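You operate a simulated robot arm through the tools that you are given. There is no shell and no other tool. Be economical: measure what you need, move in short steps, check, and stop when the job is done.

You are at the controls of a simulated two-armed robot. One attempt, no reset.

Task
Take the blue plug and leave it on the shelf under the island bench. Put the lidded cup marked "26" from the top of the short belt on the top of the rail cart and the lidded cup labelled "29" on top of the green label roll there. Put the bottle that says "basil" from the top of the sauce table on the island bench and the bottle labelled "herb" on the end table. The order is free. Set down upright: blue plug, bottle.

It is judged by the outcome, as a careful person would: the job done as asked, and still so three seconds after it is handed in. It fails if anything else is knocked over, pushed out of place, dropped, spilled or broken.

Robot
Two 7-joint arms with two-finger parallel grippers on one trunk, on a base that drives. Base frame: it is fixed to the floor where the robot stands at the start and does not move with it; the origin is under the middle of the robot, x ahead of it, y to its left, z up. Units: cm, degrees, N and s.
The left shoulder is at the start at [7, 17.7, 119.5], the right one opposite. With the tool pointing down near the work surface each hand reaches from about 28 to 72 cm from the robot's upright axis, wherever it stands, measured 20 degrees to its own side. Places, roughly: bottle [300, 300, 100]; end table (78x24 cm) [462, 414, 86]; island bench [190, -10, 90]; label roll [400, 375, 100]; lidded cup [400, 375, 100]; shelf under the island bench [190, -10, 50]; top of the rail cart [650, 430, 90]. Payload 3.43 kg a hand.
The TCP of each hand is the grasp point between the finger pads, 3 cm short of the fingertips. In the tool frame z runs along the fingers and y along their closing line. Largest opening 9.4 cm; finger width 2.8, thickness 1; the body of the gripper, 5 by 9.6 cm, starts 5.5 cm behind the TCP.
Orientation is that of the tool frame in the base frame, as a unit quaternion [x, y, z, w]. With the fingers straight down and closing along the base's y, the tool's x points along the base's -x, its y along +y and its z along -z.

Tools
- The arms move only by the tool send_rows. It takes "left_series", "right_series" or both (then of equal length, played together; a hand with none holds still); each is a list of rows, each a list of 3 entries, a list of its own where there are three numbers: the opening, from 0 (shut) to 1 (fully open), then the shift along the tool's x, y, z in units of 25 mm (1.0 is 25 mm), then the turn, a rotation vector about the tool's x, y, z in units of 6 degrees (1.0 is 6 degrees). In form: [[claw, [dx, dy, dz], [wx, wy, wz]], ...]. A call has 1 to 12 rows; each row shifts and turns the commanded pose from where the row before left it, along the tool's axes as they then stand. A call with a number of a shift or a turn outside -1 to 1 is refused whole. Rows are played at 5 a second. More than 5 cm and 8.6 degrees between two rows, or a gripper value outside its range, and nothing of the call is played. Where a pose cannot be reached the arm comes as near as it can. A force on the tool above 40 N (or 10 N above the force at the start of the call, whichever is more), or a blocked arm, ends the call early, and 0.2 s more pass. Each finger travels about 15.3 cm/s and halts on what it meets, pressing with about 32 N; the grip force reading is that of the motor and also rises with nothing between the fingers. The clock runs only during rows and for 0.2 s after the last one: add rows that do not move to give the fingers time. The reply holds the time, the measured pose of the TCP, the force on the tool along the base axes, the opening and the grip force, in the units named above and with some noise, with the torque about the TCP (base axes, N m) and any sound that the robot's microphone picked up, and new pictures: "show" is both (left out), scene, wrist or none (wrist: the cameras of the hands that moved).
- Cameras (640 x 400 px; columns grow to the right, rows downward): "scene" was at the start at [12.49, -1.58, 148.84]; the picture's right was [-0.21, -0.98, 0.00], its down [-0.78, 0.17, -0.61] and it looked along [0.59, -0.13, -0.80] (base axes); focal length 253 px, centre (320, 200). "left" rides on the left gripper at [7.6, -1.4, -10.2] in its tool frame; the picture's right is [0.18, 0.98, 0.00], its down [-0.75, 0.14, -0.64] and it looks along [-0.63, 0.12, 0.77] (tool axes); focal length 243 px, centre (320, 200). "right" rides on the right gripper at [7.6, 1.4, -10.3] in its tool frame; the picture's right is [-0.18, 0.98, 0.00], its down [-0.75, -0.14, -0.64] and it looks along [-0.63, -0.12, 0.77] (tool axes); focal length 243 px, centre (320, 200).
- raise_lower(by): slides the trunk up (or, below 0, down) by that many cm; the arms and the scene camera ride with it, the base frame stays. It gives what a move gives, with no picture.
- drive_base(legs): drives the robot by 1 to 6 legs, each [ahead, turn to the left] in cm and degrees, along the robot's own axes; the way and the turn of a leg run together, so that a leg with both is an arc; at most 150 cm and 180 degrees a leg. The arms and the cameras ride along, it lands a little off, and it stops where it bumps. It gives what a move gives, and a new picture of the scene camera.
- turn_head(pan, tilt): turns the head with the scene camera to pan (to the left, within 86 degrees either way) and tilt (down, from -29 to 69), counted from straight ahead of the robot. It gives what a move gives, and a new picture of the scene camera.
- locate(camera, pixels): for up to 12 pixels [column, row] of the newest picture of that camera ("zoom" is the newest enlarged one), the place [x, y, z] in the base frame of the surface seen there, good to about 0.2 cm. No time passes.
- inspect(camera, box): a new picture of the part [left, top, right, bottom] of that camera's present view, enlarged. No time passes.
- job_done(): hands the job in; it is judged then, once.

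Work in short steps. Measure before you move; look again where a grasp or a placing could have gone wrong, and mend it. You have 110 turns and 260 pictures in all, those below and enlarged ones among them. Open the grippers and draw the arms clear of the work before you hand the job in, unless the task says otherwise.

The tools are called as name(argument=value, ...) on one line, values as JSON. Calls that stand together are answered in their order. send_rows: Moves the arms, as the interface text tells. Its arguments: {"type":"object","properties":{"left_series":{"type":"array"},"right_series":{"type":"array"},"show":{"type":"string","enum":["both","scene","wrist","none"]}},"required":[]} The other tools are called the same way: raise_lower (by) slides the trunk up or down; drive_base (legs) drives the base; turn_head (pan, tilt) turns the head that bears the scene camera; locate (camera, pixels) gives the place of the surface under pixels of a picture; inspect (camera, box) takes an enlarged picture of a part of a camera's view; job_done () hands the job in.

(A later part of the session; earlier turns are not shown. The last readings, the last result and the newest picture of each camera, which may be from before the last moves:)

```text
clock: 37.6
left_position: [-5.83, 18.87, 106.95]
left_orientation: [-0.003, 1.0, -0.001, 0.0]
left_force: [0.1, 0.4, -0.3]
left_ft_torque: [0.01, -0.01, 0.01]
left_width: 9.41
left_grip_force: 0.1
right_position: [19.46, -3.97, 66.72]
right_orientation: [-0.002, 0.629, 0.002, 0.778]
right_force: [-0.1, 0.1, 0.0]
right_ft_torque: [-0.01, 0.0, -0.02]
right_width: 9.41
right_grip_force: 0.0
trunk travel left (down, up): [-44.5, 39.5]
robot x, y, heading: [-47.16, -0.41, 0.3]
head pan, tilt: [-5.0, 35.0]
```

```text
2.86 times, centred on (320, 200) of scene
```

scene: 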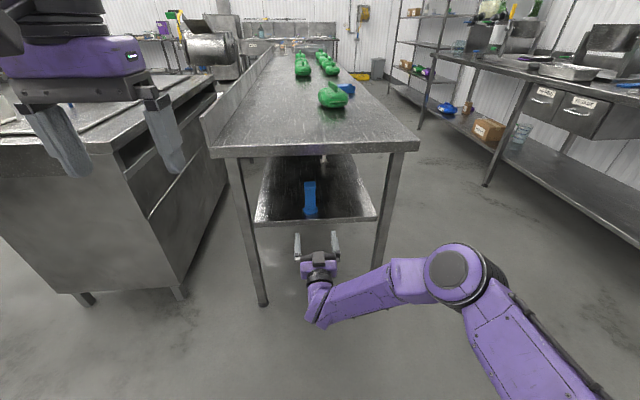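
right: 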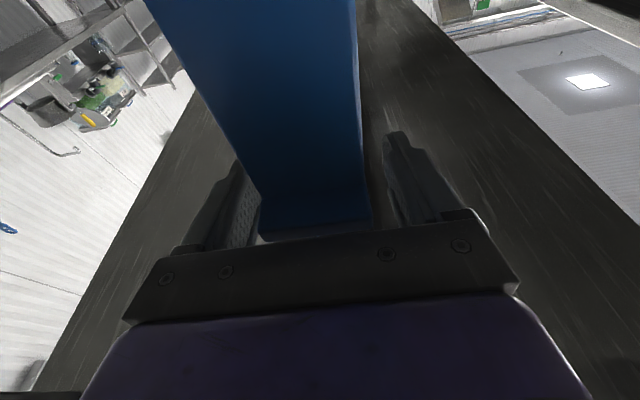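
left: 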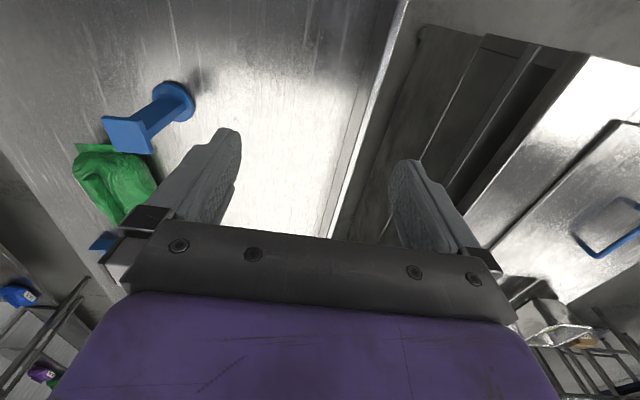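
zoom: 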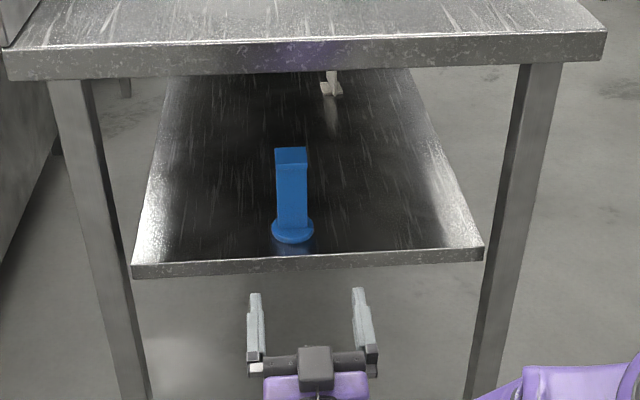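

The plug stands upright on the shelf. Now I turn the right hand back to pointing down and raise the trunk.

send_rows(right_series=[[1, [0, 0, 0], [0, 1, 0]], [1, [0, 0, 0], [0, 1, 0]], [1, [0, 0, 0], [0, 1, 0]], [1, [0, 0, 0], [0, 1, 0]], [1, [0, 0, 0], [0, 1, 0]], [1, [0, 0, 0], [0, 1, 0]], [1, [0, 0, 0], [0, 1, 0]], [1, [0, 0, 0], [0, 1, 0]], [1, [0, 0, 0], [0, 1, 0]], [1, [0, 0, 0], [0, 1, 0]], [1, [0, 0, 0], [0, 1, 0]], [1, [0, 0, 0], [0, 1, 0]]], show="none")

send_rows(right_series=[[1, [0, -0.8, -1], [0, 1, 0]], [1, [0, -0.8, -1], [0, 1, 0]], [1, [0, -0.8, -1], [0, 1, 0]], [1, [0.5, -0.8, -1], [0, 1, 0]], [1, [0.8, -0.8, -1], [0, 1, 0]], [1, [0.8, -0.8, -1], [0, 0, 0]], [1, [0.8, -0.8, -1], [0, 0, 0]], [1, [0.8, -0.8, -1], [0, 0, 0]], [1, [0.8, -0.8, -1], [0, 0, 0]], [1, [0.8, 0, -1], [0, 0, 0]], [1, [0.8, 0, -1], [0, 0, 0]]], show="none")

raise_lower(by=38)

turn_head(pan=45, tilt=12)

```text
clock: 40.2
left_position: [-5.6, 19.05, 106.91]
left_orientation: [-0.002, 1.0, 0.0, 0.0]
left_force: [0.6, 0.2, 0.1]
left_ft_torque: [0.02, 0.02, 0.03]
left_width: 9.37
left_grip_force: 0.0
right_position: [19.52, -4.06, 66.65]
right_orientation: [-0.003, 0.966, 0.001, 0.26]
right_force: [0.1, -0.7, -0.2]
right_ft_torque: [-0.01, -0.01, -0.01]
right_width: 9.4
right_grip_force: 0.0
trunk travel left (down, up): [-44.5, 39.5]
robot x, y, heading: [-47.5, -0.09, 0.4]
head pan, tilt: [-5.0, 35.0]
```

```text
clock: 42.6
left_position: [-5.74, 18.65, 106.98]
left_orientation: [-0.003, 1.0, 0.001, -0.001]
left_force: [0.0, -1.8, 0.3]
left_ft_torque: [0.07, 0.0, 0.03]
left_width: 9.39
left_grip_force: 0.0
right_position: [0.28, -22.28, 93.08]
right_orientation: [-0.003, 1.0, 0.001, 0.0]
right_force: [-0.6, 0.5, -0.3]
right_ft_torque: [0.06, 0.0, 0.04]
right_width: 9.39
right_grip_force: 0.1
trunk travel left (down, up): [-44.5, 39.5]
robot x, y, heading: [-47.37, -0.1, 0.4]
head pan, tilt: [-5.0, 35.0]
```

```text
clock: 46.2
left_position: [-5.54, 18.94, 144.88]
left_orientation: [-0.003, 1.0, 0.001, 0.0]
left_force: [0.4, 0.6, 0.2]
left_ft_torque: [-0.01, 0.0, -0.01]
left_width: 9.38
left_grip_force: 0.0
right_position: [0.5, -22.06, 131.09]
right_orientation: [-0.003, 1.0, 0.0, 0.001]
right_force: [0.2, 0.6, 0.6]
right_ft_torque: [0.02, 0.0, 0.02]
right_width: 9.39
right_grip_force: 0.1
trunk travel left (down, up): [-82.5, 1.5]
robot x, y, heading: [-47.27, -0.17, 0.2]
head pan, tilt: [-5.0, 35.0]
```

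```text
clock: 47.4
left_position: [-5.6, 18.96, 144.92]
left_orientation: [-0.002, 1.0, 0.0, 0.0]
left_force: [0.8, -0.3, -0.5]
left_ft_torque: [-0.04, 0.0, -0.01]
left_width: 9.39
left_grip_force: 0.2
right_position: [0.4, -22.1, 130.93]
right_orientation: [-0.002, 1.0, 0.0, 0.001]
right_force: [0.3, 0.5, 0.0]
right_ft_torque: [0.04, 0.05, -0.04]
right_width: 9.39
right_grip_force: 0.0
trunk travel left (down, up): [-82.5, 1.5]
robot x, y, heading: [-47.08, -0.06, 0.1]
head pan, tilt: [45.0, 12.0]
```

scene: 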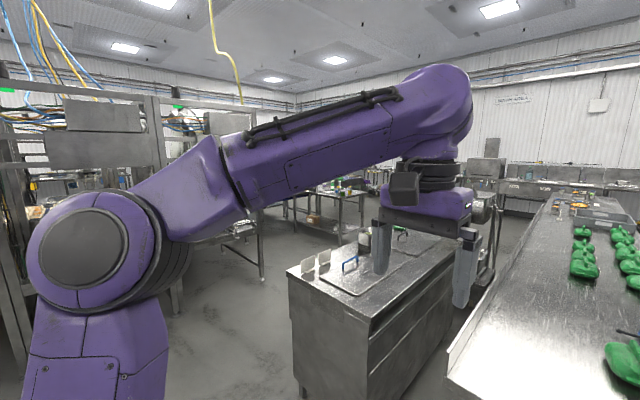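

Left arm blocks the view. I turn the base left 55° in place (clear space) and look ahead between the arms.

drive_base(legs=[[0, 55]])

turn_head(pan=0, tilt=18)

```text
clock: 50.2
left_position: [-38.36, 44.76, 144.86]
left_orientation: [-0.459, 0.889, 0.0, -0.001]
left_force: [0.4, -0.4, 0.7]
left_ft_torque: [-0.01, 0.0, -0.03]
left_width: 9.4
left_grip_force: 0.1
right_position: [-1.56, 25.75, 131.06]
right_orientation: [-0.458, 0.889, 0.0, 0.0]
right_force: [-0.3, 0.3, -0.3]
right_ft_torque: [-0.01, -0.02, -0.03]
right_width: 9.41
right_grip_force: 0.0
trunk travel left (down, up): [-82.5, 1.5]
robot x, y, heading: [-47.28, -0.03, 54.7]
head pan, tilt: [45.0, 12.0]
```

scene: 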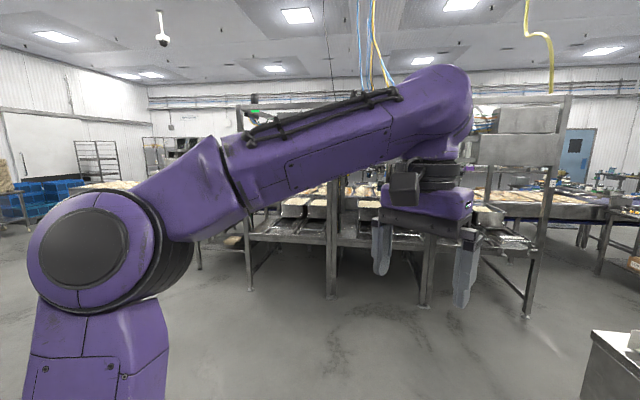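

```text
clock: 51.4
left_position: [-38.5, 44.69, 144.83]
left_orientation: [-0.459, 0.889, 0.0, 0.0]
left_force: [0.0, 0.0, -0.2]
left_ft_torque: [-0.02, -0.01, -0.02]
left_width: 9.4
left_grip_force: 0.0
right_position: [-1.59, 25.78, 131.03]
right_orientation: [-0.459, 0.888, 0.001, 0.001]
right_force: [-0.3, 0.1, -0.3]
right_ft_torque: [0.0, 0.02, 0.05]
right_width: 9.4
right_grip_force: 0.0
trunk travel left (down, up): [-82.5, 1.5]
robot x, y, heading: [-47.38, -0.32, 54.4]
head pan, tilt: [0.0, 18.0]
```

scene: 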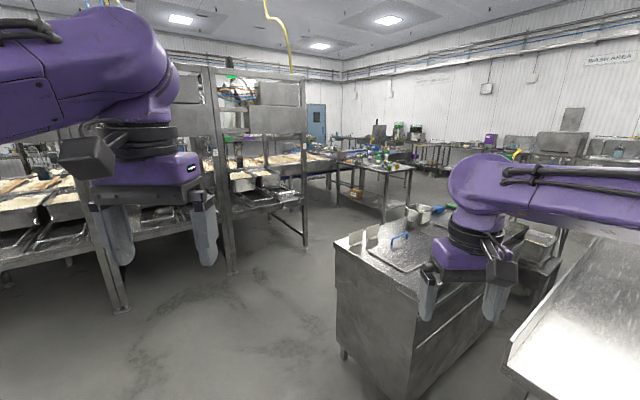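

A clear aisle leads between the racks and the counter toward a table with bottles at (380,160). I measure obstacles along it.

locate(camera="scene", pixels=[[340, 240], [232, 272], [308, 250], [382, 220], [362, 175], [410, 170], [408, 210], [380, 155], [355, 205], [335, 155], [300, 300], [345, 352]])

inspect(camera="scene", box=[290, 100, 470, 220])

```text
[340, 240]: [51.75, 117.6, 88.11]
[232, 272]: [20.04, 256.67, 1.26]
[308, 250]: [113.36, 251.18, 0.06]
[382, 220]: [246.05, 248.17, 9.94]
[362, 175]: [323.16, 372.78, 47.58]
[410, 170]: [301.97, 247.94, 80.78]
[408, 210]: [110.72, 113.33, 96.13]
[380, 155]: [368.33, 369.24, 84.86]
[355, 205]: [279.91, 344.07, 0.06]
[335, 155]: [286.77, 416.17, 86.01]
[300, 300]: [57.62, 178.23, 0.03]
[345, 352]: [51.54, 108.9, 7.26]
```

```text
3.33 times, centred on (380, 160) of scene
```

zoom: 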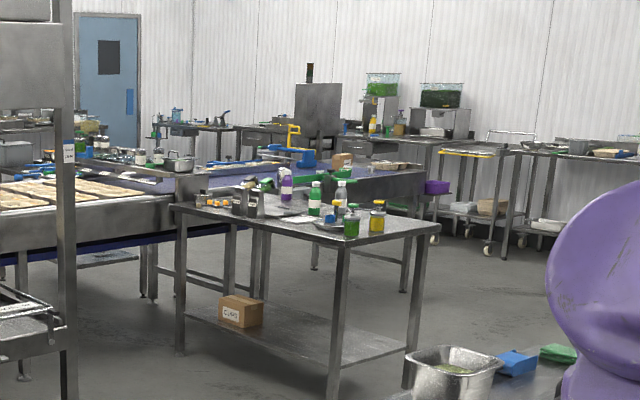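

Aisle is y 117–250 between counter corner (52,117) and rack legs (20,257). I drive to about (-10,184) and turn toward the sauce table.

drive_base(legs=[[0, 24], [94, 0], [94, 0], [0, -66]])

```text
clock: 64.9
left_position: [25.56, 211.69, 144.85]
left_orientation: [-0.118, 0.993, 0.0, 0.0]
left_force: [-0.1, 0.5, 1.1]
left_ft_torque: [0.0, -0.02, -0.02]
left_width: 9.37
left_grip_force: 0.1
right_position: [40.95, 173.24, 131.06]
right_orientation: [-0.118, 0.993, 0.0, 0.001]
right_force: [0.0, -0.1, -0.1]
right_ft_torque: [-0.04, -0.02, -0.03]
right_width: 9.4
right_grip_force: 0.1
trunk travel left (down, up): [-82.5, 1.5]
robot x, y, heading: [-10.9, 183.57, 13.5]
head pan, tilt: [0.0, 18.0]
```

scene: 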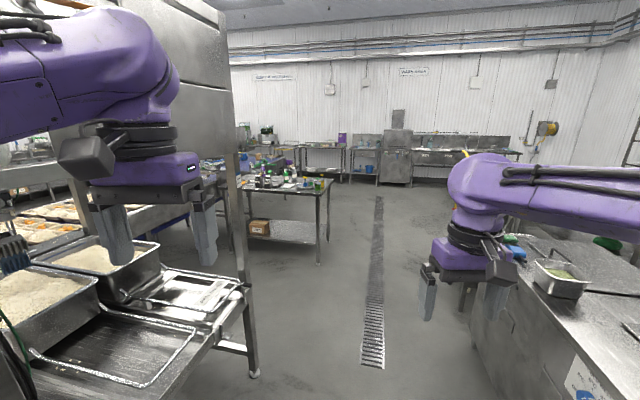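

Now the sauce table is at (285,185). I locate its corners and the near rack leg, and zoom on the bottles.

locate(camera="scene", pixels=[[318, 262], [330, 182], [242, 186], [316, 192], [252, 374], [249, 290], [290, 185], [375, 250], [530, 250], [475, 300]])

inspect(camera="scene", box=[230, 140, 350, 215])

```text
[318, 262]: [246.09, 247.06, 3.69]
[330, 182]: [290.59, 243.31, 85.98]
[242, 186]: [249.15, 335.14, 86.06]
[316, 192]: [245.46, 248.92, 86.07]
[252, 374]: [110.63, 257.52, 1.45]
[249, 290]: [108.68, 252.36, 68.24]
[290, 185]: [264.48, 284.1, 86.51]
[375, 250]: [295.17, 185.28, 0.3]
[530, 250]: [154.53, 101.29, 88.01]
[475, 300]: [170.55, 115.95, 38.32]
```

```text
5.33 times, centred on (290, 178) of scene
```

zoom: 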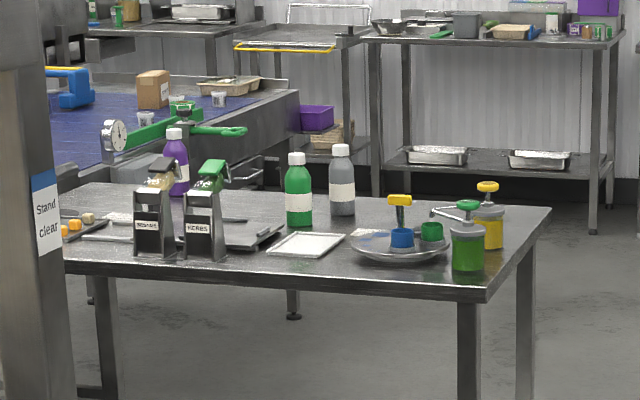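

The sauce table spans x≈245–292, y≈243–340; three capped bottles stand on it. I drive round to its front, about (180,255), facing it.

drive_base(legs=[[0, -13.5], [75, 0], [76, 0], [0, 60], [75, 0], [0, -45]])

turn_head(pan=0, tilt=38)

```text
clock: 81.8
left_position: [214.18, 275.51, 144.85]
left_orientation: [-0.119, 0.993, 0.0, 0.0]
left_force: [-0.1, 0.0, 0.6]
left_ft_torque: [0.0, 0.02, 0.02]
left_width: 9.42
left_grip_force: 0.0
right_position: [229.73, 237.06, 131.07]
right_orientation: [-0.12, 0.993, 0.001, 0.0]
right_force: [0.9, -0.1, 0.5]
right_ft_torque: [0.0, 0.01, 0.0]
right_width: 9.38
right_grip_force: 0.0
trunk travel left (down, up): [-82.5, 1.5]
robot x, y, heading: [178.08, 246.92, 13.7]
head pan, tilt: [0.0, 18.0]
```

scene: 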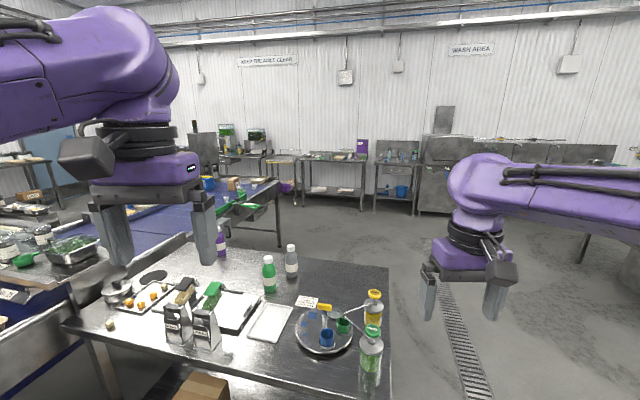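

```text
clock: 82.7
left_position: [214.17, 275.28, 144.84]
left_orientation: [-0.119, 0.993, 0.0, 0.001]
left_force: [-0.2, -0.8, 0.2]
left_ft_torque: [0.02, 0.0, 0.01]
left_width: 9.42
left_grip_force: 0.0
right_position: [229.6, 236.83, 130.95]
right_orientation: [-0.119, 0.993, 0.001, 0.001]
right_force: [0.1, -0.3, 0.3]
right_ft_torque: [-0.02, -0.01, 0.02]
right_width: 9.4
right_grip_force: 0.0
trunk travel left (down, up): [-82.5, 1.5]
robot x, y, heading: [178.2, 247.28, 13.6]
head pan, tilt: [0.0, 38.0]
```

scene: 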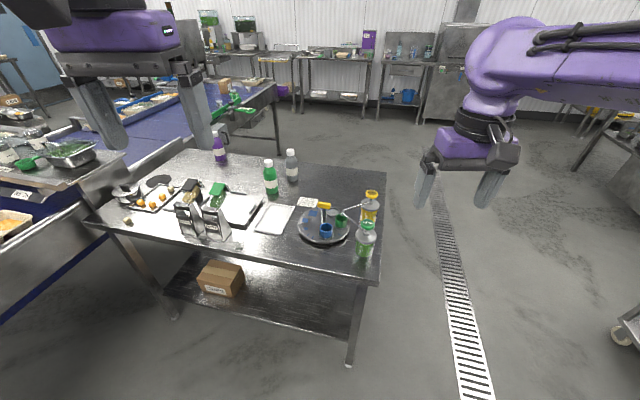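

inspect(camera="scene", box=[190, 120, 390, 260])

locate(camera="scene", pixels=[[219, 134], [219, 160], [268, 161], [270, 180], [272, 198], [291, 150], [292, 168], [293, 182], [388, 172], [360, 283], [300, 160], [330, 225]])

```text
2.86 times, centred on (290, 190) of scene
```

zoom: 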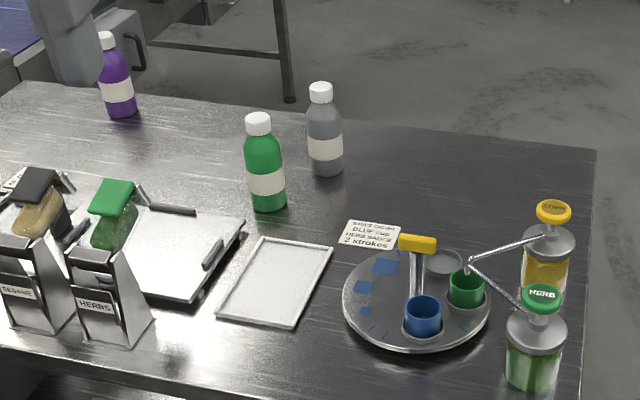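

```text
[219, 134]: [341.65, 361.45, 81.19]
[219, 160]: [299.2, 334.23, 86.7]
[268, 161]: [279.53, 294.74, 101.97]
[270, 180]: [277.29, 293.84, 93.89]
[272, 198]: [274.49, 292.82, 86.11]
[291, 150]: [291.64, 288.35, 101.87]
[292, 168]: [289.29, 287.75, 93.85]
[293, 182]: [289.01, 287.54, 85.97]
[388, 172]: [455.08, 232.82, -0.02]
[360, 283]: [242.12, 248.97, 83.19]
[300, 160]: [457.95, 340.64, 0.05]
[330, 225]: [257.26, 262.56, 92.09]
```

Labels face away from here (blank sides at (268,185) and (325,145) in the zoom), so I must see the table from the far side. I check for obstacles on the right.

turn_head(pan=-45, tilt=25)

```text
clock: 83.8
left_position: [214.03, 275.43, 144.8]
left_orientation: [-0.12, 0.993, 0.0, 0.001]
left_force: [-0.1, 0.0, 0.3]
left_ft_torque: [-0.01, 0.0, 0.01]
left_width: 9.39
left_grip_force: 0.1
right_position: [229.56, 236.9, 130.94]
right_orientation: [-0.119, 0.993, 0.0, 0.001]
right_force: [0.1, -1.1, 0.1]
right_ft_torque: [-0.03, -0.02, 0.01]
right_width: 9.38
right_grip_force: 0.1
trunk travel left (down, up): [-82.5, 1.5]
robot x, y, heading: [177.95, 247.28, 13.6]
head pan, tilt: [-45.0, 25.0]
```

scene: 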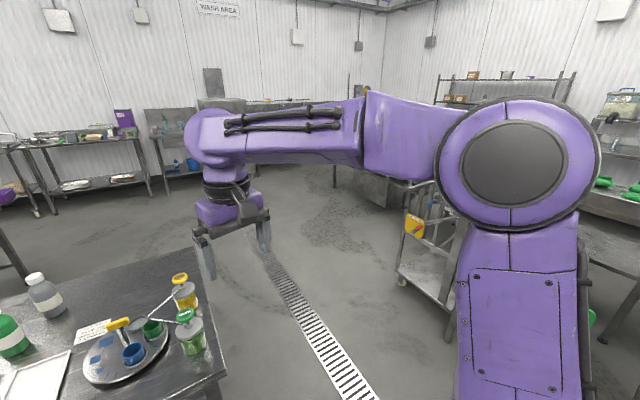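

locate(camera="scene", pixels=[[402, 283], [408, 225], [445, 340], [425, 190], [600, 340], [350, 240], [230, 200], [35, 215], [205, 170]])

```text
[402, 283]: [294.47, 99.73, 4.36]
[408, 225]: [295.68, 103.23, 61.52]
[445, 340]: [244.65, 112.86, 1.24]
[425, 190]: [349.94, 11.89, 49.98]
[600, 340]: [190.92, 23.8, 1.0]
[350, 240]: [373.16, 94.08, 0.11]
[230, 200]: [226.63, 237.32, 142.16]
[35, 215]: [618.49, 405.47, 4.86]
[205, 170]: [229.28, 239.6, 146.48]
```

A cart stands at about (245–295, 100–113); the lane y≈182 is free. I drive around to the far side of the table.

drive_base(legs=[[0, -73.6], [75, 0], [0, 60], [150, 0], [0, 90], [70, 0]])

turn_head(pan=40, tilt=30)

```text
clock: 107.9
left_position: [348.07, 290.18, 144.92]
left_orientation: [-0.701, 0.713, 0.0, 0.0]
left_force: [0.6, -0.4, -0.9]
left_ft_torque: [0.03, 0.01, 0.02]
left_width: 9.42
left_grip_force: 0.1
right_position: [389.14, 295.37, 130.91]
right_orientation: [-0.701, 0.713, 0.001, 0.002]
right_force: [-0.3, -0.8, -0.1]
right_ft_torque: [0.04, -0.01, 0.0]
right_width: 9.42
right_grip_force: 0.2
trunk travel left (down, up): [-82.5, 1.5]
robot x, y, heading: [366.25, 248.31, 89.0]
head pan, tilt: [-45.0, 25.0]
```

scene: 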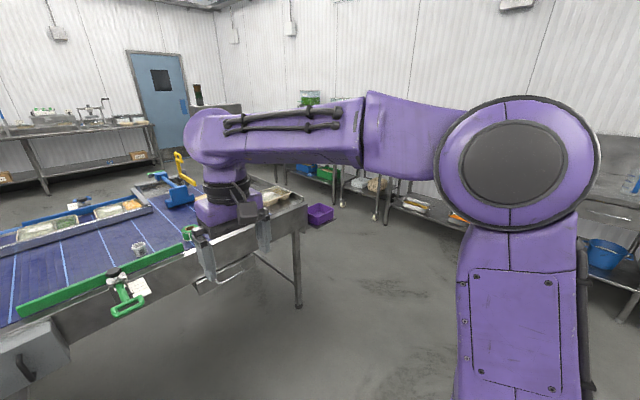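

```text
clock: 109.5
left_position: [348.02, 290.26, 144.84]
left_orientation: [-0.701, 0.714, 0.0, 0.0]
left_force: [0.0, 0.8, 0.2]
left_ft_torque: [-0.03, 0.0, 0.01]
left_width: 9.4
left_grip_force: 0.1
right_position: [389.22, 295.5, 131.0]
right_orientation: [-0.702, 0.712, 0.0, 0.001]
right_force: [-0.1, 1.2, -0.4]
right_ft_torque: [0.02, -0.03, -0.01]
right_width: 9.42
right_grip_force: 0.2
trunk travel left (down, up): [-82.5, 1.5]
robot x, y, heading: [366.53, 248.29, 89.1]
head pan, tilt: [40.0, 30.0]
```

scene: 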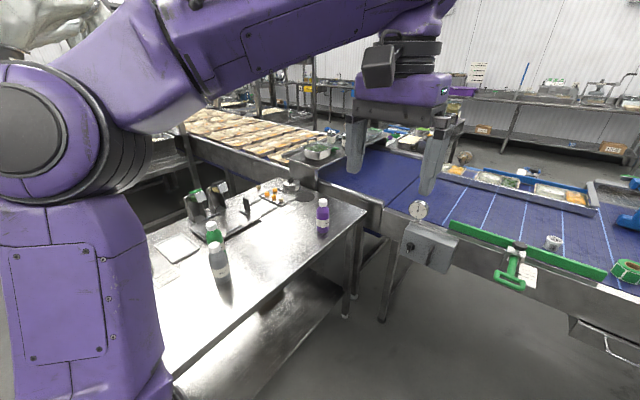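

The bottles' labels face this side. I zoom in on them.

inspect(camera="scene", box=[295, 185, 355, 245])

inspect(camera="scene", box=[190, 210, 250, 300])

inspect(camera="scene", box=[480, 210, 640, 310])

```text
6.67 times, centred on (325, 215) of scene
```

zoom: 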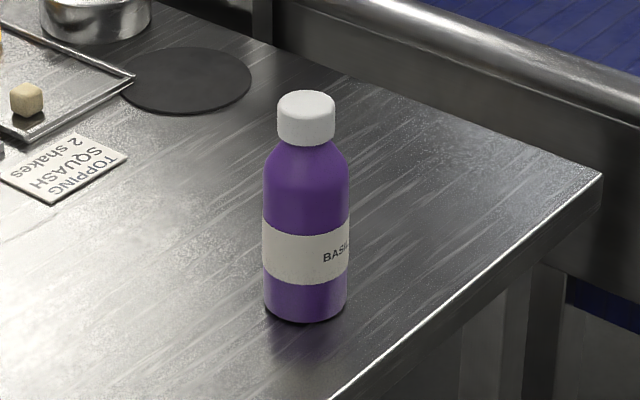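

```text
4.44 times, centred on (220, 255) of scene
```

zoom: 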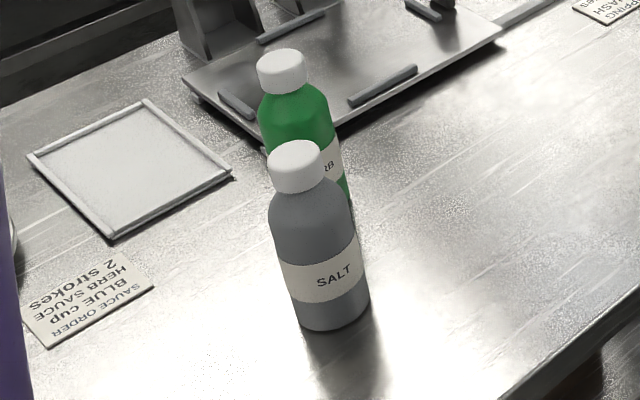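

```text
4.00 times, centred on (560, 260) of scene
```

zoom: 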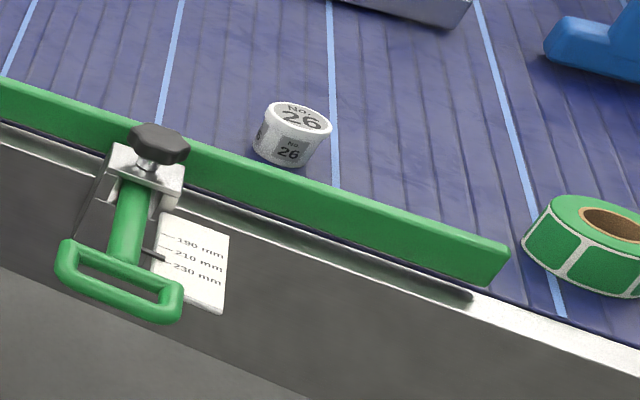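

Purple is BASIL, green ends in "RB" (HERB), grey is SALT; cup 26 and the green roll are on the belt. I measure bottles, table edge, and belt edge.

locate(camera="scene", pixels=[[322, 200], [323, 215], [323, 238], [212, 224], [216, 244], [222, 285], [365, 210], [178, 372], [430, 262], [555, 290], [385, 320], [346, 315]])

locate(camera="zoom", pixels=[[290, 118], [290, 158], [605, 212], [530, 235], [600, 270], [470, 300], [160, 150], [120, 290]])

```text
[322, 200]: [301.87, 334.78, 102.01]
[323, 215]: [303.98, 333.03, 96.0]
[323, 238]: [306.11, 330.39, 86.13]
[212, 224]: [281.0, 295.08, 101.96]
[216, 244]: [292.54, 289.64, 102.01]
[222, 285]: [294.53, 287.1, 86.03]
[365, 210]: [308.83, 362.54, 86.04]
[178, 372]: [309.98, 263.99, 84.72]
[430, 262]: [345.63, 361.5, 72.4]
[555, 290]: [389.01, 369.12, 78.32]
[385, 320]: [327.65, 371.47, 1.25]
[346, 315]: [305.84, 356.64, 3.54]
```

```text
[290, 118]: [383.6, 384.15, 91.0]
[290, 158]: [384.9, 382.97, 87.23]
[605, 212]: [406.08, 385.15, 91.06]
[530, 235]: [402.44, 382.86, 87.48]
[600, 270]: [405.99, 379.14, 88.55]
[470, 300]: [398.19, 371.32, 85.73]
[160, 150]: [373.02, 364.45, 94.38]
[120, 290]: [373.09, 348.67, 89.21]
```

Table far edge x≈310, belt front y≈369. I drive to about (348,300) facing −x.

drive_base(legs=[[53, 0], [0, 91], [19, 0]])

turn_head(pan=0, tilt=45)

```text
clock: 117.6
left_position: [306.69, 283.51, 145.03]
left_orientation: [1.0, -0.006, -0.003, 0.001]
left_force: [0.0, -0.2, 0.1]
left_ft_torque: [0.0, 0.0, 0.01]
left_width: 9.41
left_grip_force: 0.1
right_position: [301.3, 324.5, 131.18]
right_orientation: [1.0, -0.007, -0.004, 0.0]
right_force: [0.9, -1.2, 0.2]
right_ft_torque: [-0.01, 0.05, -0.01]
right_width: 9.37
right_grip_force: 0.0
trunk travel left (down, up): [-82.5, 1.5]
robot x, y, heading: [348.33, 301.82, 179.3]
head pan, tilt: [40.0, 30.0]
```

scene: 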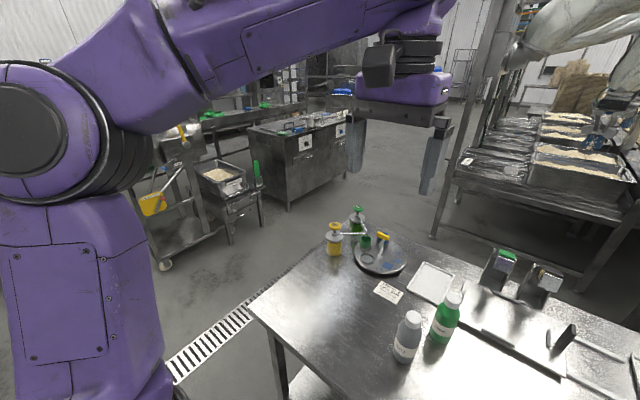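

```text
clock: 118.7
left_position: [306.41, 283.44, 144.95]
left_orientation: [1.0, -0.007, -0.001, 0.001]
left_force: [-0.3, -0.1, 0.2]
left_ft_torque: [0.01, -0.03, -0.02]
left_width: 9.41
left_grip_force: 0.1
right_position: [301.01, 324.6, 131.07]
right_orientation: [1.0, -0.007, -0.001, 0.001]
right_force: [0.4, 0.0, -0.6]
right_ft_torque: [-0.01, 0.02, 0.02]
right_width: 9.41
right_grip_force: 0.0
trunk travel left (down, up): [-82.5, 1.5]
robot x, y, heading: [348.31, 301.79, 179.2]
head pan, tilt: [0.0, 45.0]
```

scene: 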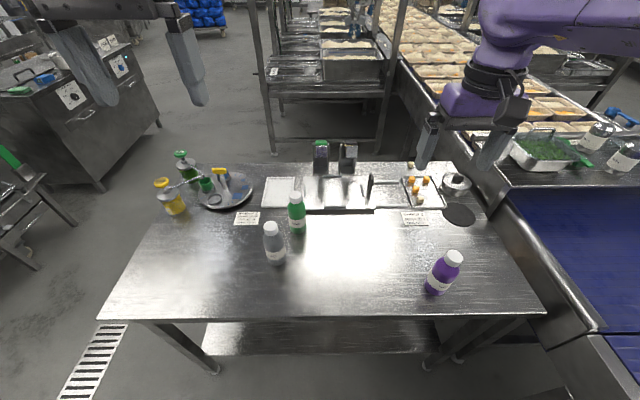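

Bottles are visible: purple cap at (454,258), green cap at (296,198). I zoom to confirm the labels and measure the caps accurately.

inspect(camera="scene", box=[250, 180, 350, 275])

locate(camera="zoom", pixels=[[294, 85], [294, 70], [310, 85], [279, 85], [294, 110], [272, 150], [319, 150], [300, 185]])

inspect(camera="scene", box=[400, 225, 500, 320])

locate(camera="zoom", pixels=[[330, 130], [350, 145], [310, 130], [350, 120], [335, 165], [230, 250]])

```text
4.21 times, centred on (300, 228) of scene
```

zoom: 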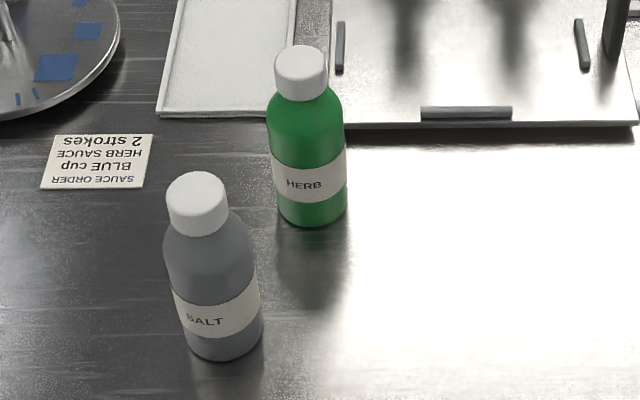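

```text
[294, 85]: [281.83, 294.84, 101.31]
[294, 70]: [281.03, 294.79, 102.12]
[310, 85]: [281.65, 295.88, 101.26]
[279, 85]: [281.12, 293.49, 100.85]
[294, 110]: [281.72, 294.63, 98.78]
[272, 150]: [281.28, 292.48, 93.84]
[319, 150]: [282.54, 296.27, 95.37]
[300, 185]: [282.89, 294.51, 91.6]
```

```text
4.21 times, centred on (450, 272) of scene
```

zoom: 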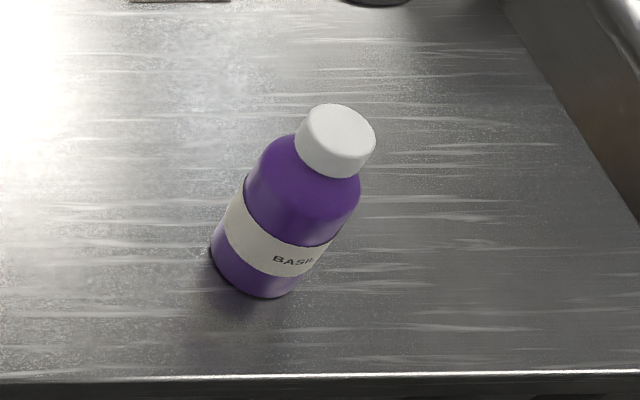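

```text
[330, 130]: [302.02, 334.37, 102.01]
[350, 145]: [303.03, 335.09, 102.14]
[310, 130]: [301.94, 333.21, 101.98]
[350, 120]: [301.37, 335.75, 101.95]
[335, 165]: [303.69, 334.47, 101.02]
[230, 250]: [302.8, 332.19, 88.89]
```

Caps: BASIL centre ≈(302.1,335.0), HERB ≈(280.4,295.1), tops at z 102. I bring both hands above them to about z 113.

send_rows(left_series=[[0.8, [-0.867, -0.387, 1], [0, 0, 0]], [0.8, [-0.867, -0.387, 1], [0, 0, 0]], [0.8, [-0.867, -0.387, 1], [0, 0, 0]], [0.8, [-0.867, -0.387, 1], [0, 0, 0]], [0.8, [-0.867, -0.387, 1], [0, 0, 0]], [0.8, [-0.867, -0.387, 1], [0, 0, 0]], [0.8, [-0.867, -0.387, 1], [0, 0, 0]], [0.8, [-0.867, -0.387, 1], [0, 0, 0]], [0.8, [-0.867, -0.387, 1], [0, 0, 0]], [0.8, [-0.867, -0.387, 1], [0, 0, 0]], [0.8, [-0.867, -0.387, 1], [0, 0, 0]], [0.8, [-0.867, -0.387, 1], [0, 0, 0]]], right_series=[[0.8, [0.037, -0.347, 0.6], [0, 0, 0]], [0.8, [0.037, -0.347, 0.6], [0, 0, 0]], [0.8, [0.037, -0.347, 0.6], [0, 0, 0]], [0.8, [0.037, -0.347, 0.6], [0, 0, 0]], [0.8, [0.037, -0.347, 0.6], [0, 0, 0]], [0.8, [0.037, -0.347, 0.6], [0, 0, 0]], [0.8, [0.037, -0.347, 0.6], [0, 0, 0]], [0.8, [0.037, -0.347, 0.6], [0, 0, 0]], [0.8, [0.037, -0.347, 0.6], [0, 0, 0]], [0.8, [0.037, -0.347, 0.6], [0, 0, 0]], [0.8, [0.037, -0.347, 0.6], [0, 0, 0]], [0.8, [0.037, -0.347, 0.6], [0, 0, 0]]])

```text
clock: 121.3
left_position: [281.13, 294.37, 114.74]
left_orientation: [1.0, -0.008, -0.001, 0.0]
left_force: [-0.5, -0.1, -0.3]
left_ft_torque: [0.01, -0.03, 0.01]
left_width: 7.55
left_grip_force: 0.0
left hand out of reach, approached as far as the arm can: row 12
right_position: [301.95, 335.16, 113.14]
right_orientation: [1.0, -0.007, 0.0, 0.0]
right_force: [0.4, -0.3, -0.2]
right_ft_torque: [0.0, 0.02, 0.01]
right_width: 7.54
right_grip_force: 0.1
trunk travel left (down, up): [-82.5, 1.5]
robot x, y, heading: [348.32, 302.03, 179.1]
head pan, tilt: [0.0, 45.0]
```

scene: 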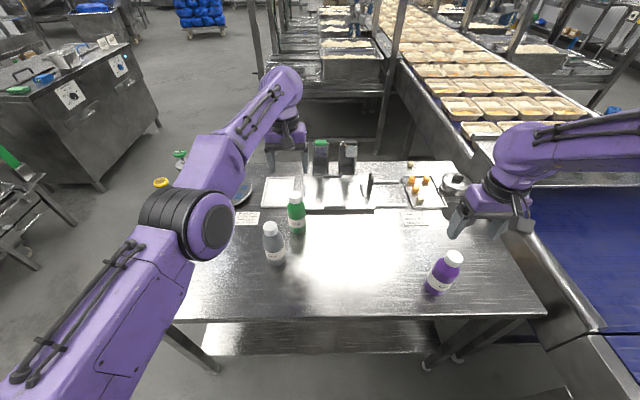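
right: 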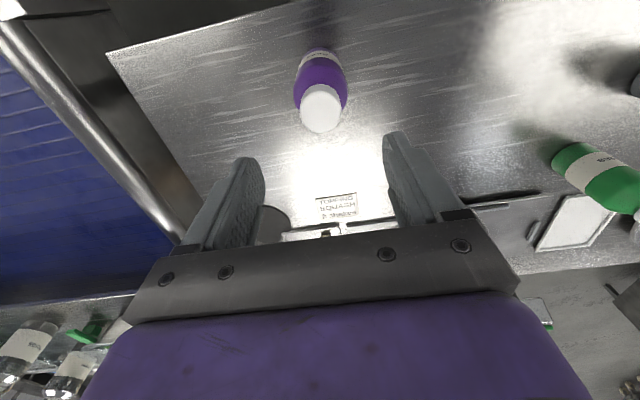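
left: 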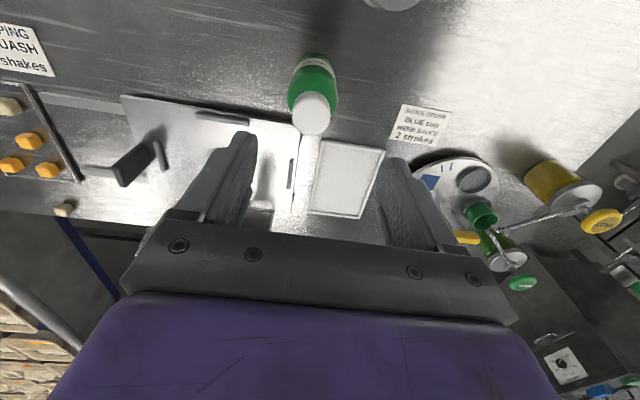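

Both caps are under the hands (right cap at (320,108), left at (315,112)). I measure them from the wrist cameras.

locate(camera="right", pixels=[[320, 108], [303, 110], [338, 108], [320, 92], [320, 128]])

locate(camera="left", pixels=[[313, 112], [298, 114], [330, 112], [313, 97], [314, 130]])

```text
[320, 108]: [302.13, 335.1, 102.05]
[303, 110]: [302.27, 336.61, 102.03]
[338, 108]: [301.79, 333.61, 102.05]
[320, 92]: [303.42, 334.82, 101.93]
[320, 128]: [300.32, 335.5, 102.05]
```

```text
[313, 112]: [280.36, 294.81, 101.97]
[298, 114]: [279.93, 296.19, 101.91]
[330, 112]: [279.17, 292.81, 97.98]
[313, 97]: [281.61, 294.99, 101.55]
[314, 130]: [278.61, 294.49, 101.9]
```

Right is centred; left is slightly short (out of reach by <1 cm at that height). I lower right to grasp height and left to just above its cap, then recheck.

send_rows(left_series=[[0.8, [0, 0, 0.76], [0, 0, 0]], [0.8, [0, 0, 0.76], [0, 0, 0]], [0.8, [0, 0, 0.76], [0, 0, 0]], [0.8, [0, 0, 0.76], [0, 0, 0]], [0.8, [0, 0, 0.76], [0, 0, 0]], [0.8, [0, 0, 0], [0, 0, 0]]], right_series=[[0.8, [0, 0, 0.932], [0, 0, 0]], [0.8, [0, 0, 0.932], [0, 0, 0]], [0.8, [0, 0, 0.932], [0, 0, 0]], [0.8, [0, 0, 0.932], [0, 0, 0]], [0.8, [0, 0, 0.932], [0, 0, 0]], [0.8, [0, 0, 0], [0, 0, 0]]], show="wrist")

```text
clock: 122.7
left_position: [281.36, 294.31, 105.3]
left_orientation: [1.0, -0.007, -0.001, 0.0]
left_force: [0.6, 0.8, 0.3]
left_ft_torque: [-0.01, -0.03, -0.01]
left_width: 7.5
left_grip_force: 0.1
right_position: [302.3, 334.79, 101.44]
right_orientation: [1.0, -0.008, -0.002, 0.001]
right_force: [-0.1, -0.2, 0.1]
right_ft_torque: [0.02, -0.01, 0.04]
right_width: 7.51
right_grip_force: 0.2
trunk travel left (down, up): [-82.5, 1.5]
robot x, y, heading: [347.97, 302.06, 179.1]
head pan, tilt: [0.0, 45.0]
```

right: 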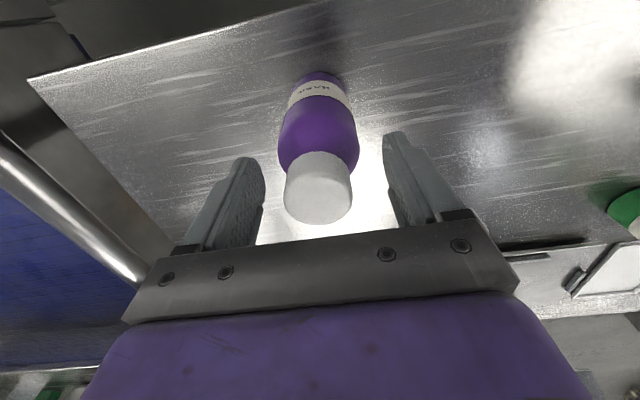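
left: 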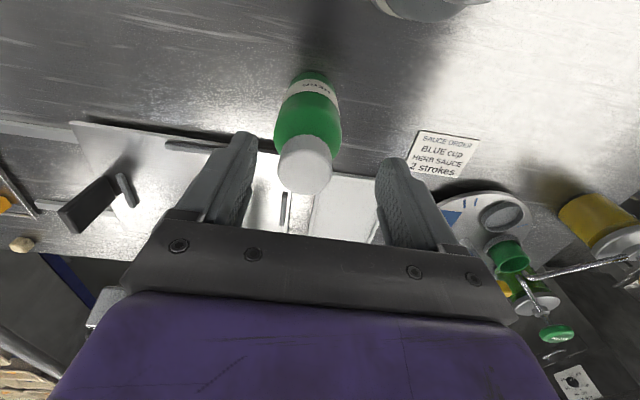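

Right straddles the cap well; I close it. The left shifts ~1.1 cm forward and lowers to its cap without closing yet.

send_rows(left_series=[[0.8, [-0.44, -0.2, 0], [0, 0, 0]], [0.8, [0, 0, 0.5], [0, 0, 0]], [0.8, [0, 0, 0.5], [0, 0, 0]], [0.8, [0, 0, 0.5], [0, 0, 0]], [0.8, [0, 0, 0], [0, 0, 0]]], right_series=[[0.2, [0, 0, 0], [0, 0, 0]], [0.2, [0, 0, 0], [0, 0, 0]], [0.2, [0, 0, 0], [0, 0, 0]], [0.2, [0, 0, 0], [0, 0, 0]], [0.2, [0, 0, 0], [0, 0, 0]]], show="wrist")

```text
clock: 123.9
left_position: [280.78, 294.37, 101.54]
left_orientation: [1.0, -0.007, -0.001, 0.0]
left_force: [-0.8, 0.4, 0.4]
left_ft_torque: [0.0, 0.0, -0.02]
left_width: 7.53
left_grip_force: 0.2
left hand out of reach, approached as far as the arm can: row 1
right_position: [302.44, 335.0, 101.51]
right_orientation: [1.0, -0.007, -0.002, 0.0]
right_force: [-0.1, 1.0, 6.7]
right_ft_torque: [-0.05, 0.01, -0.01]
right_width: 5.06
right_grip_force: 32.2
trunk travel left (down, up): [-82.5, 1.5]
robot x, y, heading: [348.27, 301.62, 179.1]
head pan, tilt: [0.0, 45.0]
```

right: 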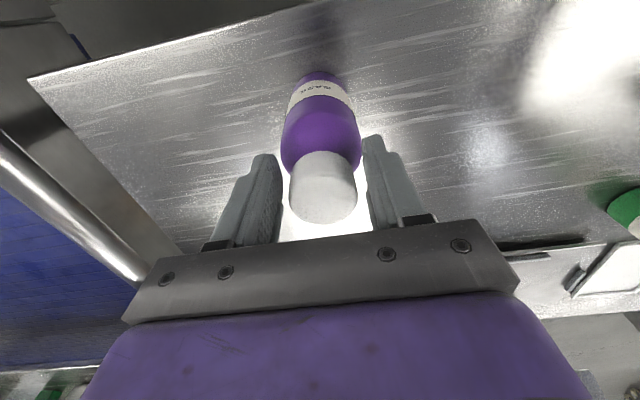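
left: 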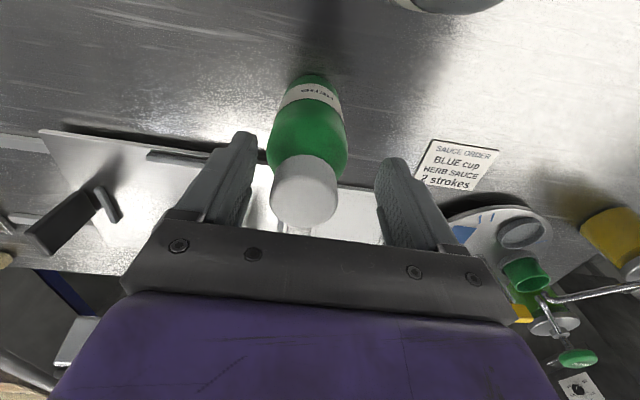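

Right closed to 5.06 cm with +6.7 N — the tips are wedged on the shoulder, not the cap. I reopen, raise 0.9 cm and close on the cap; the left rises 0.9 cm too and closes.

send_rows(left_series=[[0.8, [0, 0, -0.36], [0, 0, 0]], [0.8, [0, 0, 0], [0, 0, 0]], [0.8, [0, 0, 0], [0, 0, 0]], [0.2, [0, 0, 0], [0, 0, 0]], [0.2, [0, 0, 0], [0, 0, 0]], [0.2, [0, 0, 0], [0, 0, 0]]], right_series=[[0.8, [0, 0, 0], [0, 0, 0]], [0.8, [0, 0, -0.36], [0, 0, 0]], [0.8, [0, 0, 0], [0, 0, 0]], [0.2, [0, 0, 0], [0, 0, 0]], [0.2, [0, 0, 0], [0, 0, 0]], [0.2, [0, 0, 0], [0, 0, 0]]], show="wrist")

```text
clock: 125.3
left_position: [280.62, 294.42, 102.56]
left_orientation: [1.0, -0.007, 0.0, 0.0]
left_force: [-2.0, 0.1, 4.0]
left_ft_torque: [-0.08, 0.36, -0.06]
left_width: 4.76
left_grip_force: 32.1
right_position: [302.27, 334.99, 102.37]
right_orientation: [1.0, -0.007, -0.002, 0.0]
right_force: [-1.1, 0.4, 1.4]
right_ft_torque: [0.02, 0.16, -0.02]
right_width: 4.72
right_grip_force: 32.2
trunk travel left (down, up): [-82.5, 1.5]
robot x, y, heading: [348.07, 301.64, 179.1]
head pan, tilt: [0.0, 45.0]
```

right: 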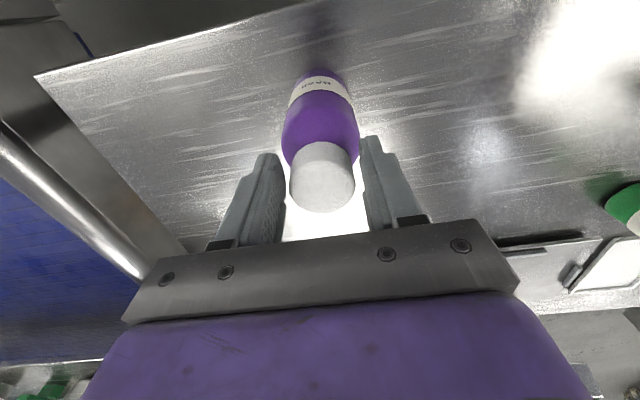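
left: 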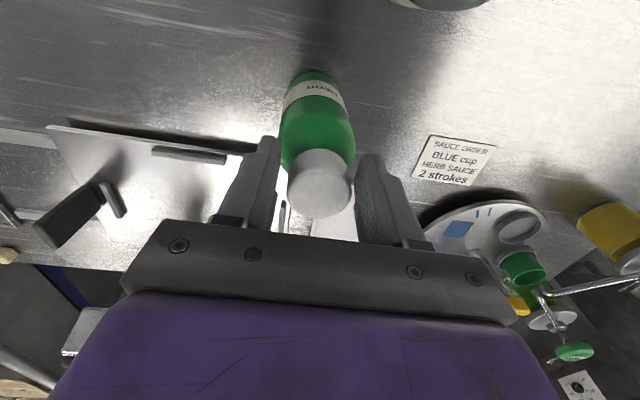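

Both closed at ~4.75 cm. I test with a slow 2 cm lift of both hands and look for slip.

send_rows(left_series=[[0.1, [0, 0, -0.2], [0, 0, 0]], [0.1, [0, 0, -0.2], [0, 0, 0]], [0.1, [0, 0, -0.2], [0, 0, 0]], [0.1, [0, 0, -0.2], [0, 0, 0]], [0.1, [0, 0, 0], [0, 0, 0]]], right_series=[[0.1, [0, 0, -0.2], [0, 0, 0]], [0.1, [0, 0, -0.2], [0, 0, 0]], [0.1, [0, 0, -0.2], [0, 0, 0]], [0.1, [0, 0, -0.2], [0, 0, 0]], [0.1, [0, 0, 0], [0, 0, 0]]])

```text
clock: 126.5
left_position: [280.57, 294.5, 104.27]
left_orientation: [1.0, -0.008, 0.001, 0.0]
left_force: [-0.1, 0.3, -3.2]
left_ft_torque: [0.02, 0.0, -0.02]
left_width: 4.76
left_grip_force: 31.8
right_position: [301.97, 335.05, 104.29]
right_orientation: [1.0, -0.008, -0.001, 0.0]
right_force: [0.5, -0.2, -2.1]
right_ft_torque: [0.02, -0.03, 0.0]
right_width: 4.78
right_grip_force: 32.4
trunk travel left (down, up): [-82.5, 1.5]
robot x, y, heading: [347.94, 301.97, 179.5]
head pan, tilt: [0.0, 45.0]
```

scene: 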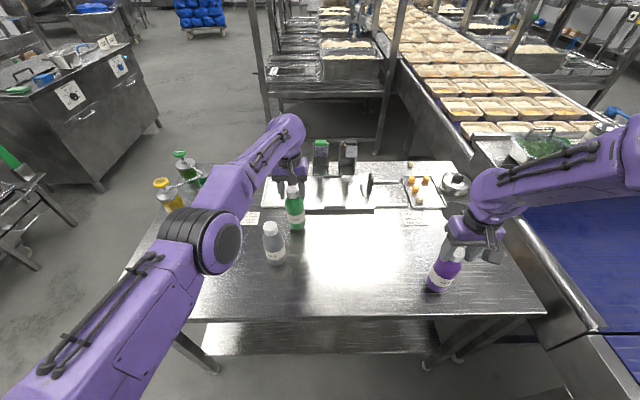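
right: 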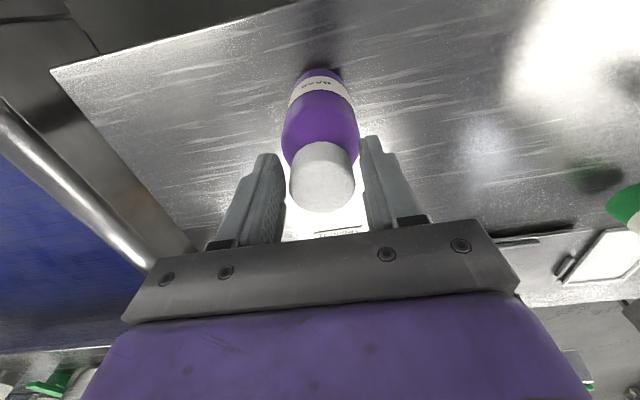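
left: 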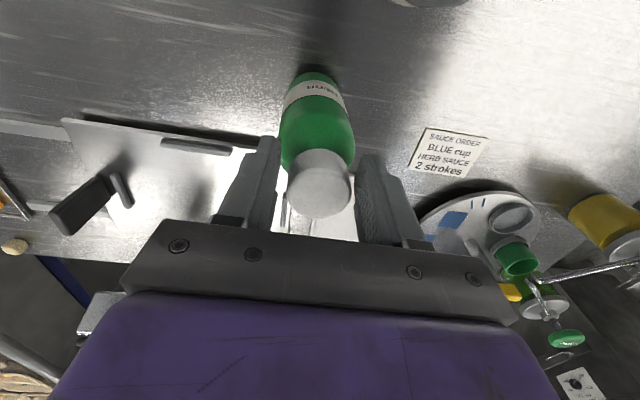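

No slip — both caps keep their place in view and the forces show the weight. I lift both high and draw the left back over the salt bottle's top height.

send_rows(left_series=[[0.1, [0, 0, -1], [0, 0, 0]], [0.1, [0, 0, -1], [0, 0, 0]], [0.1, [0, 0, -1], [0, 0, 0]], [0.1, [0, 0, -1], [0, 0, 0]], [0.1, [0.2, 0, -1], [0, 0, 0]], [0.1, [0.2, 0, -1], [0, 0, 0]], [0.1, [0.2, 0, -1], [0, 0, 0]], [0.1, [1, 0, -0.6], [0, 0, 0]], [0.1, [1, 0, -0.6], [0, 0, 0]], [0.1, [1, 0, -0.6], [0, 0, 0]], [0.1, [1, 0, -0.6], [0, 0, 0]], [0.1, [1, 0, -0.6], [0, 0, 0]]], right_series=[[0.1, [0, 0, -1], [0, 0, 0]], [0.1, [0, 0, -1], [0, 0, 0]], [0.1, [0, 0, -1], [0, 0, 0]], [0.1, [0, 0, -1], [0, 0, 0]], [0.1, [0, 0.3, -1], [0, 0, 0]], [0.1, [0, 0.3, -1], [0, 0, 0]], [0.1, [0, 0.3, -1], [0, 0, 0]], [0.1, [0, 0.3, -1], [0, 0, 0]], [0.1, [0, 0.3, -1], [0, 0, 0]], [0.1, [0, 0.3, -1], [0, 0, 0]], [0.1, [0, 0.3, 0], [0, 0, 0]], [0.1, [0, 0.3, 0], [0, 0, 0]]])

```text
clock: 129.1
left_position: [295.15, 294.05, 129.56]
left_orientation: [1.0, -0.007, -0.001, 0.0]
left_force: [0.3, -0.1, -2.7]
left_ft_torque: [0.0, -0.01, 0.01]
left_width: 4.77
left_grip_force: 32.5
left hand out of reach, approached as far as the arm can: row 3
right_position: [302.18, 328.99, 129.38]
right_orientation: [1.0, -0.007, -0.001, 0.001]
right_force: [0.5, 0.5, -3.2]
right_ft_torque: [0.04, 0.0, -0.01]
right_width: 4.75
right_grip_force: 32.1
trunk travel left (down, up): [-82.5, 1.5]
robot x, y, heading: [348.15, 301.68, 179.4]
head pan, tilt: [0.0, 45.0]
```

scene: 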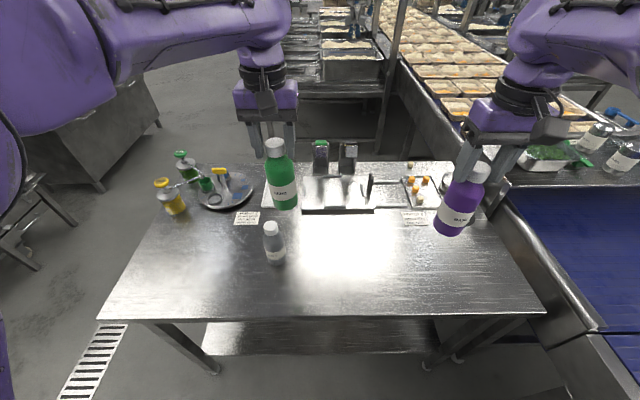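
right: 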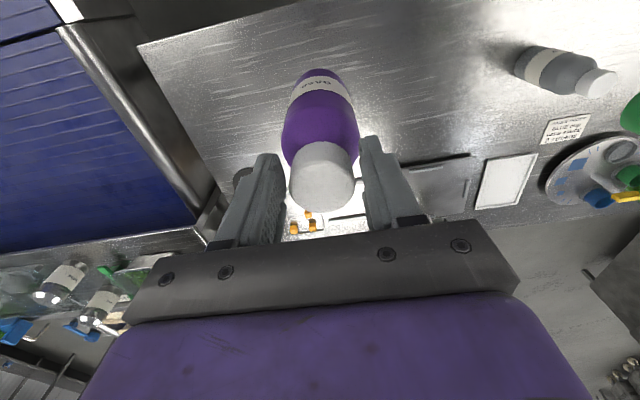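
left: 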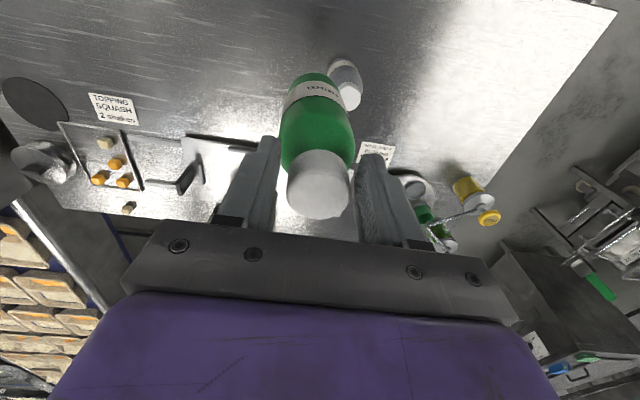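

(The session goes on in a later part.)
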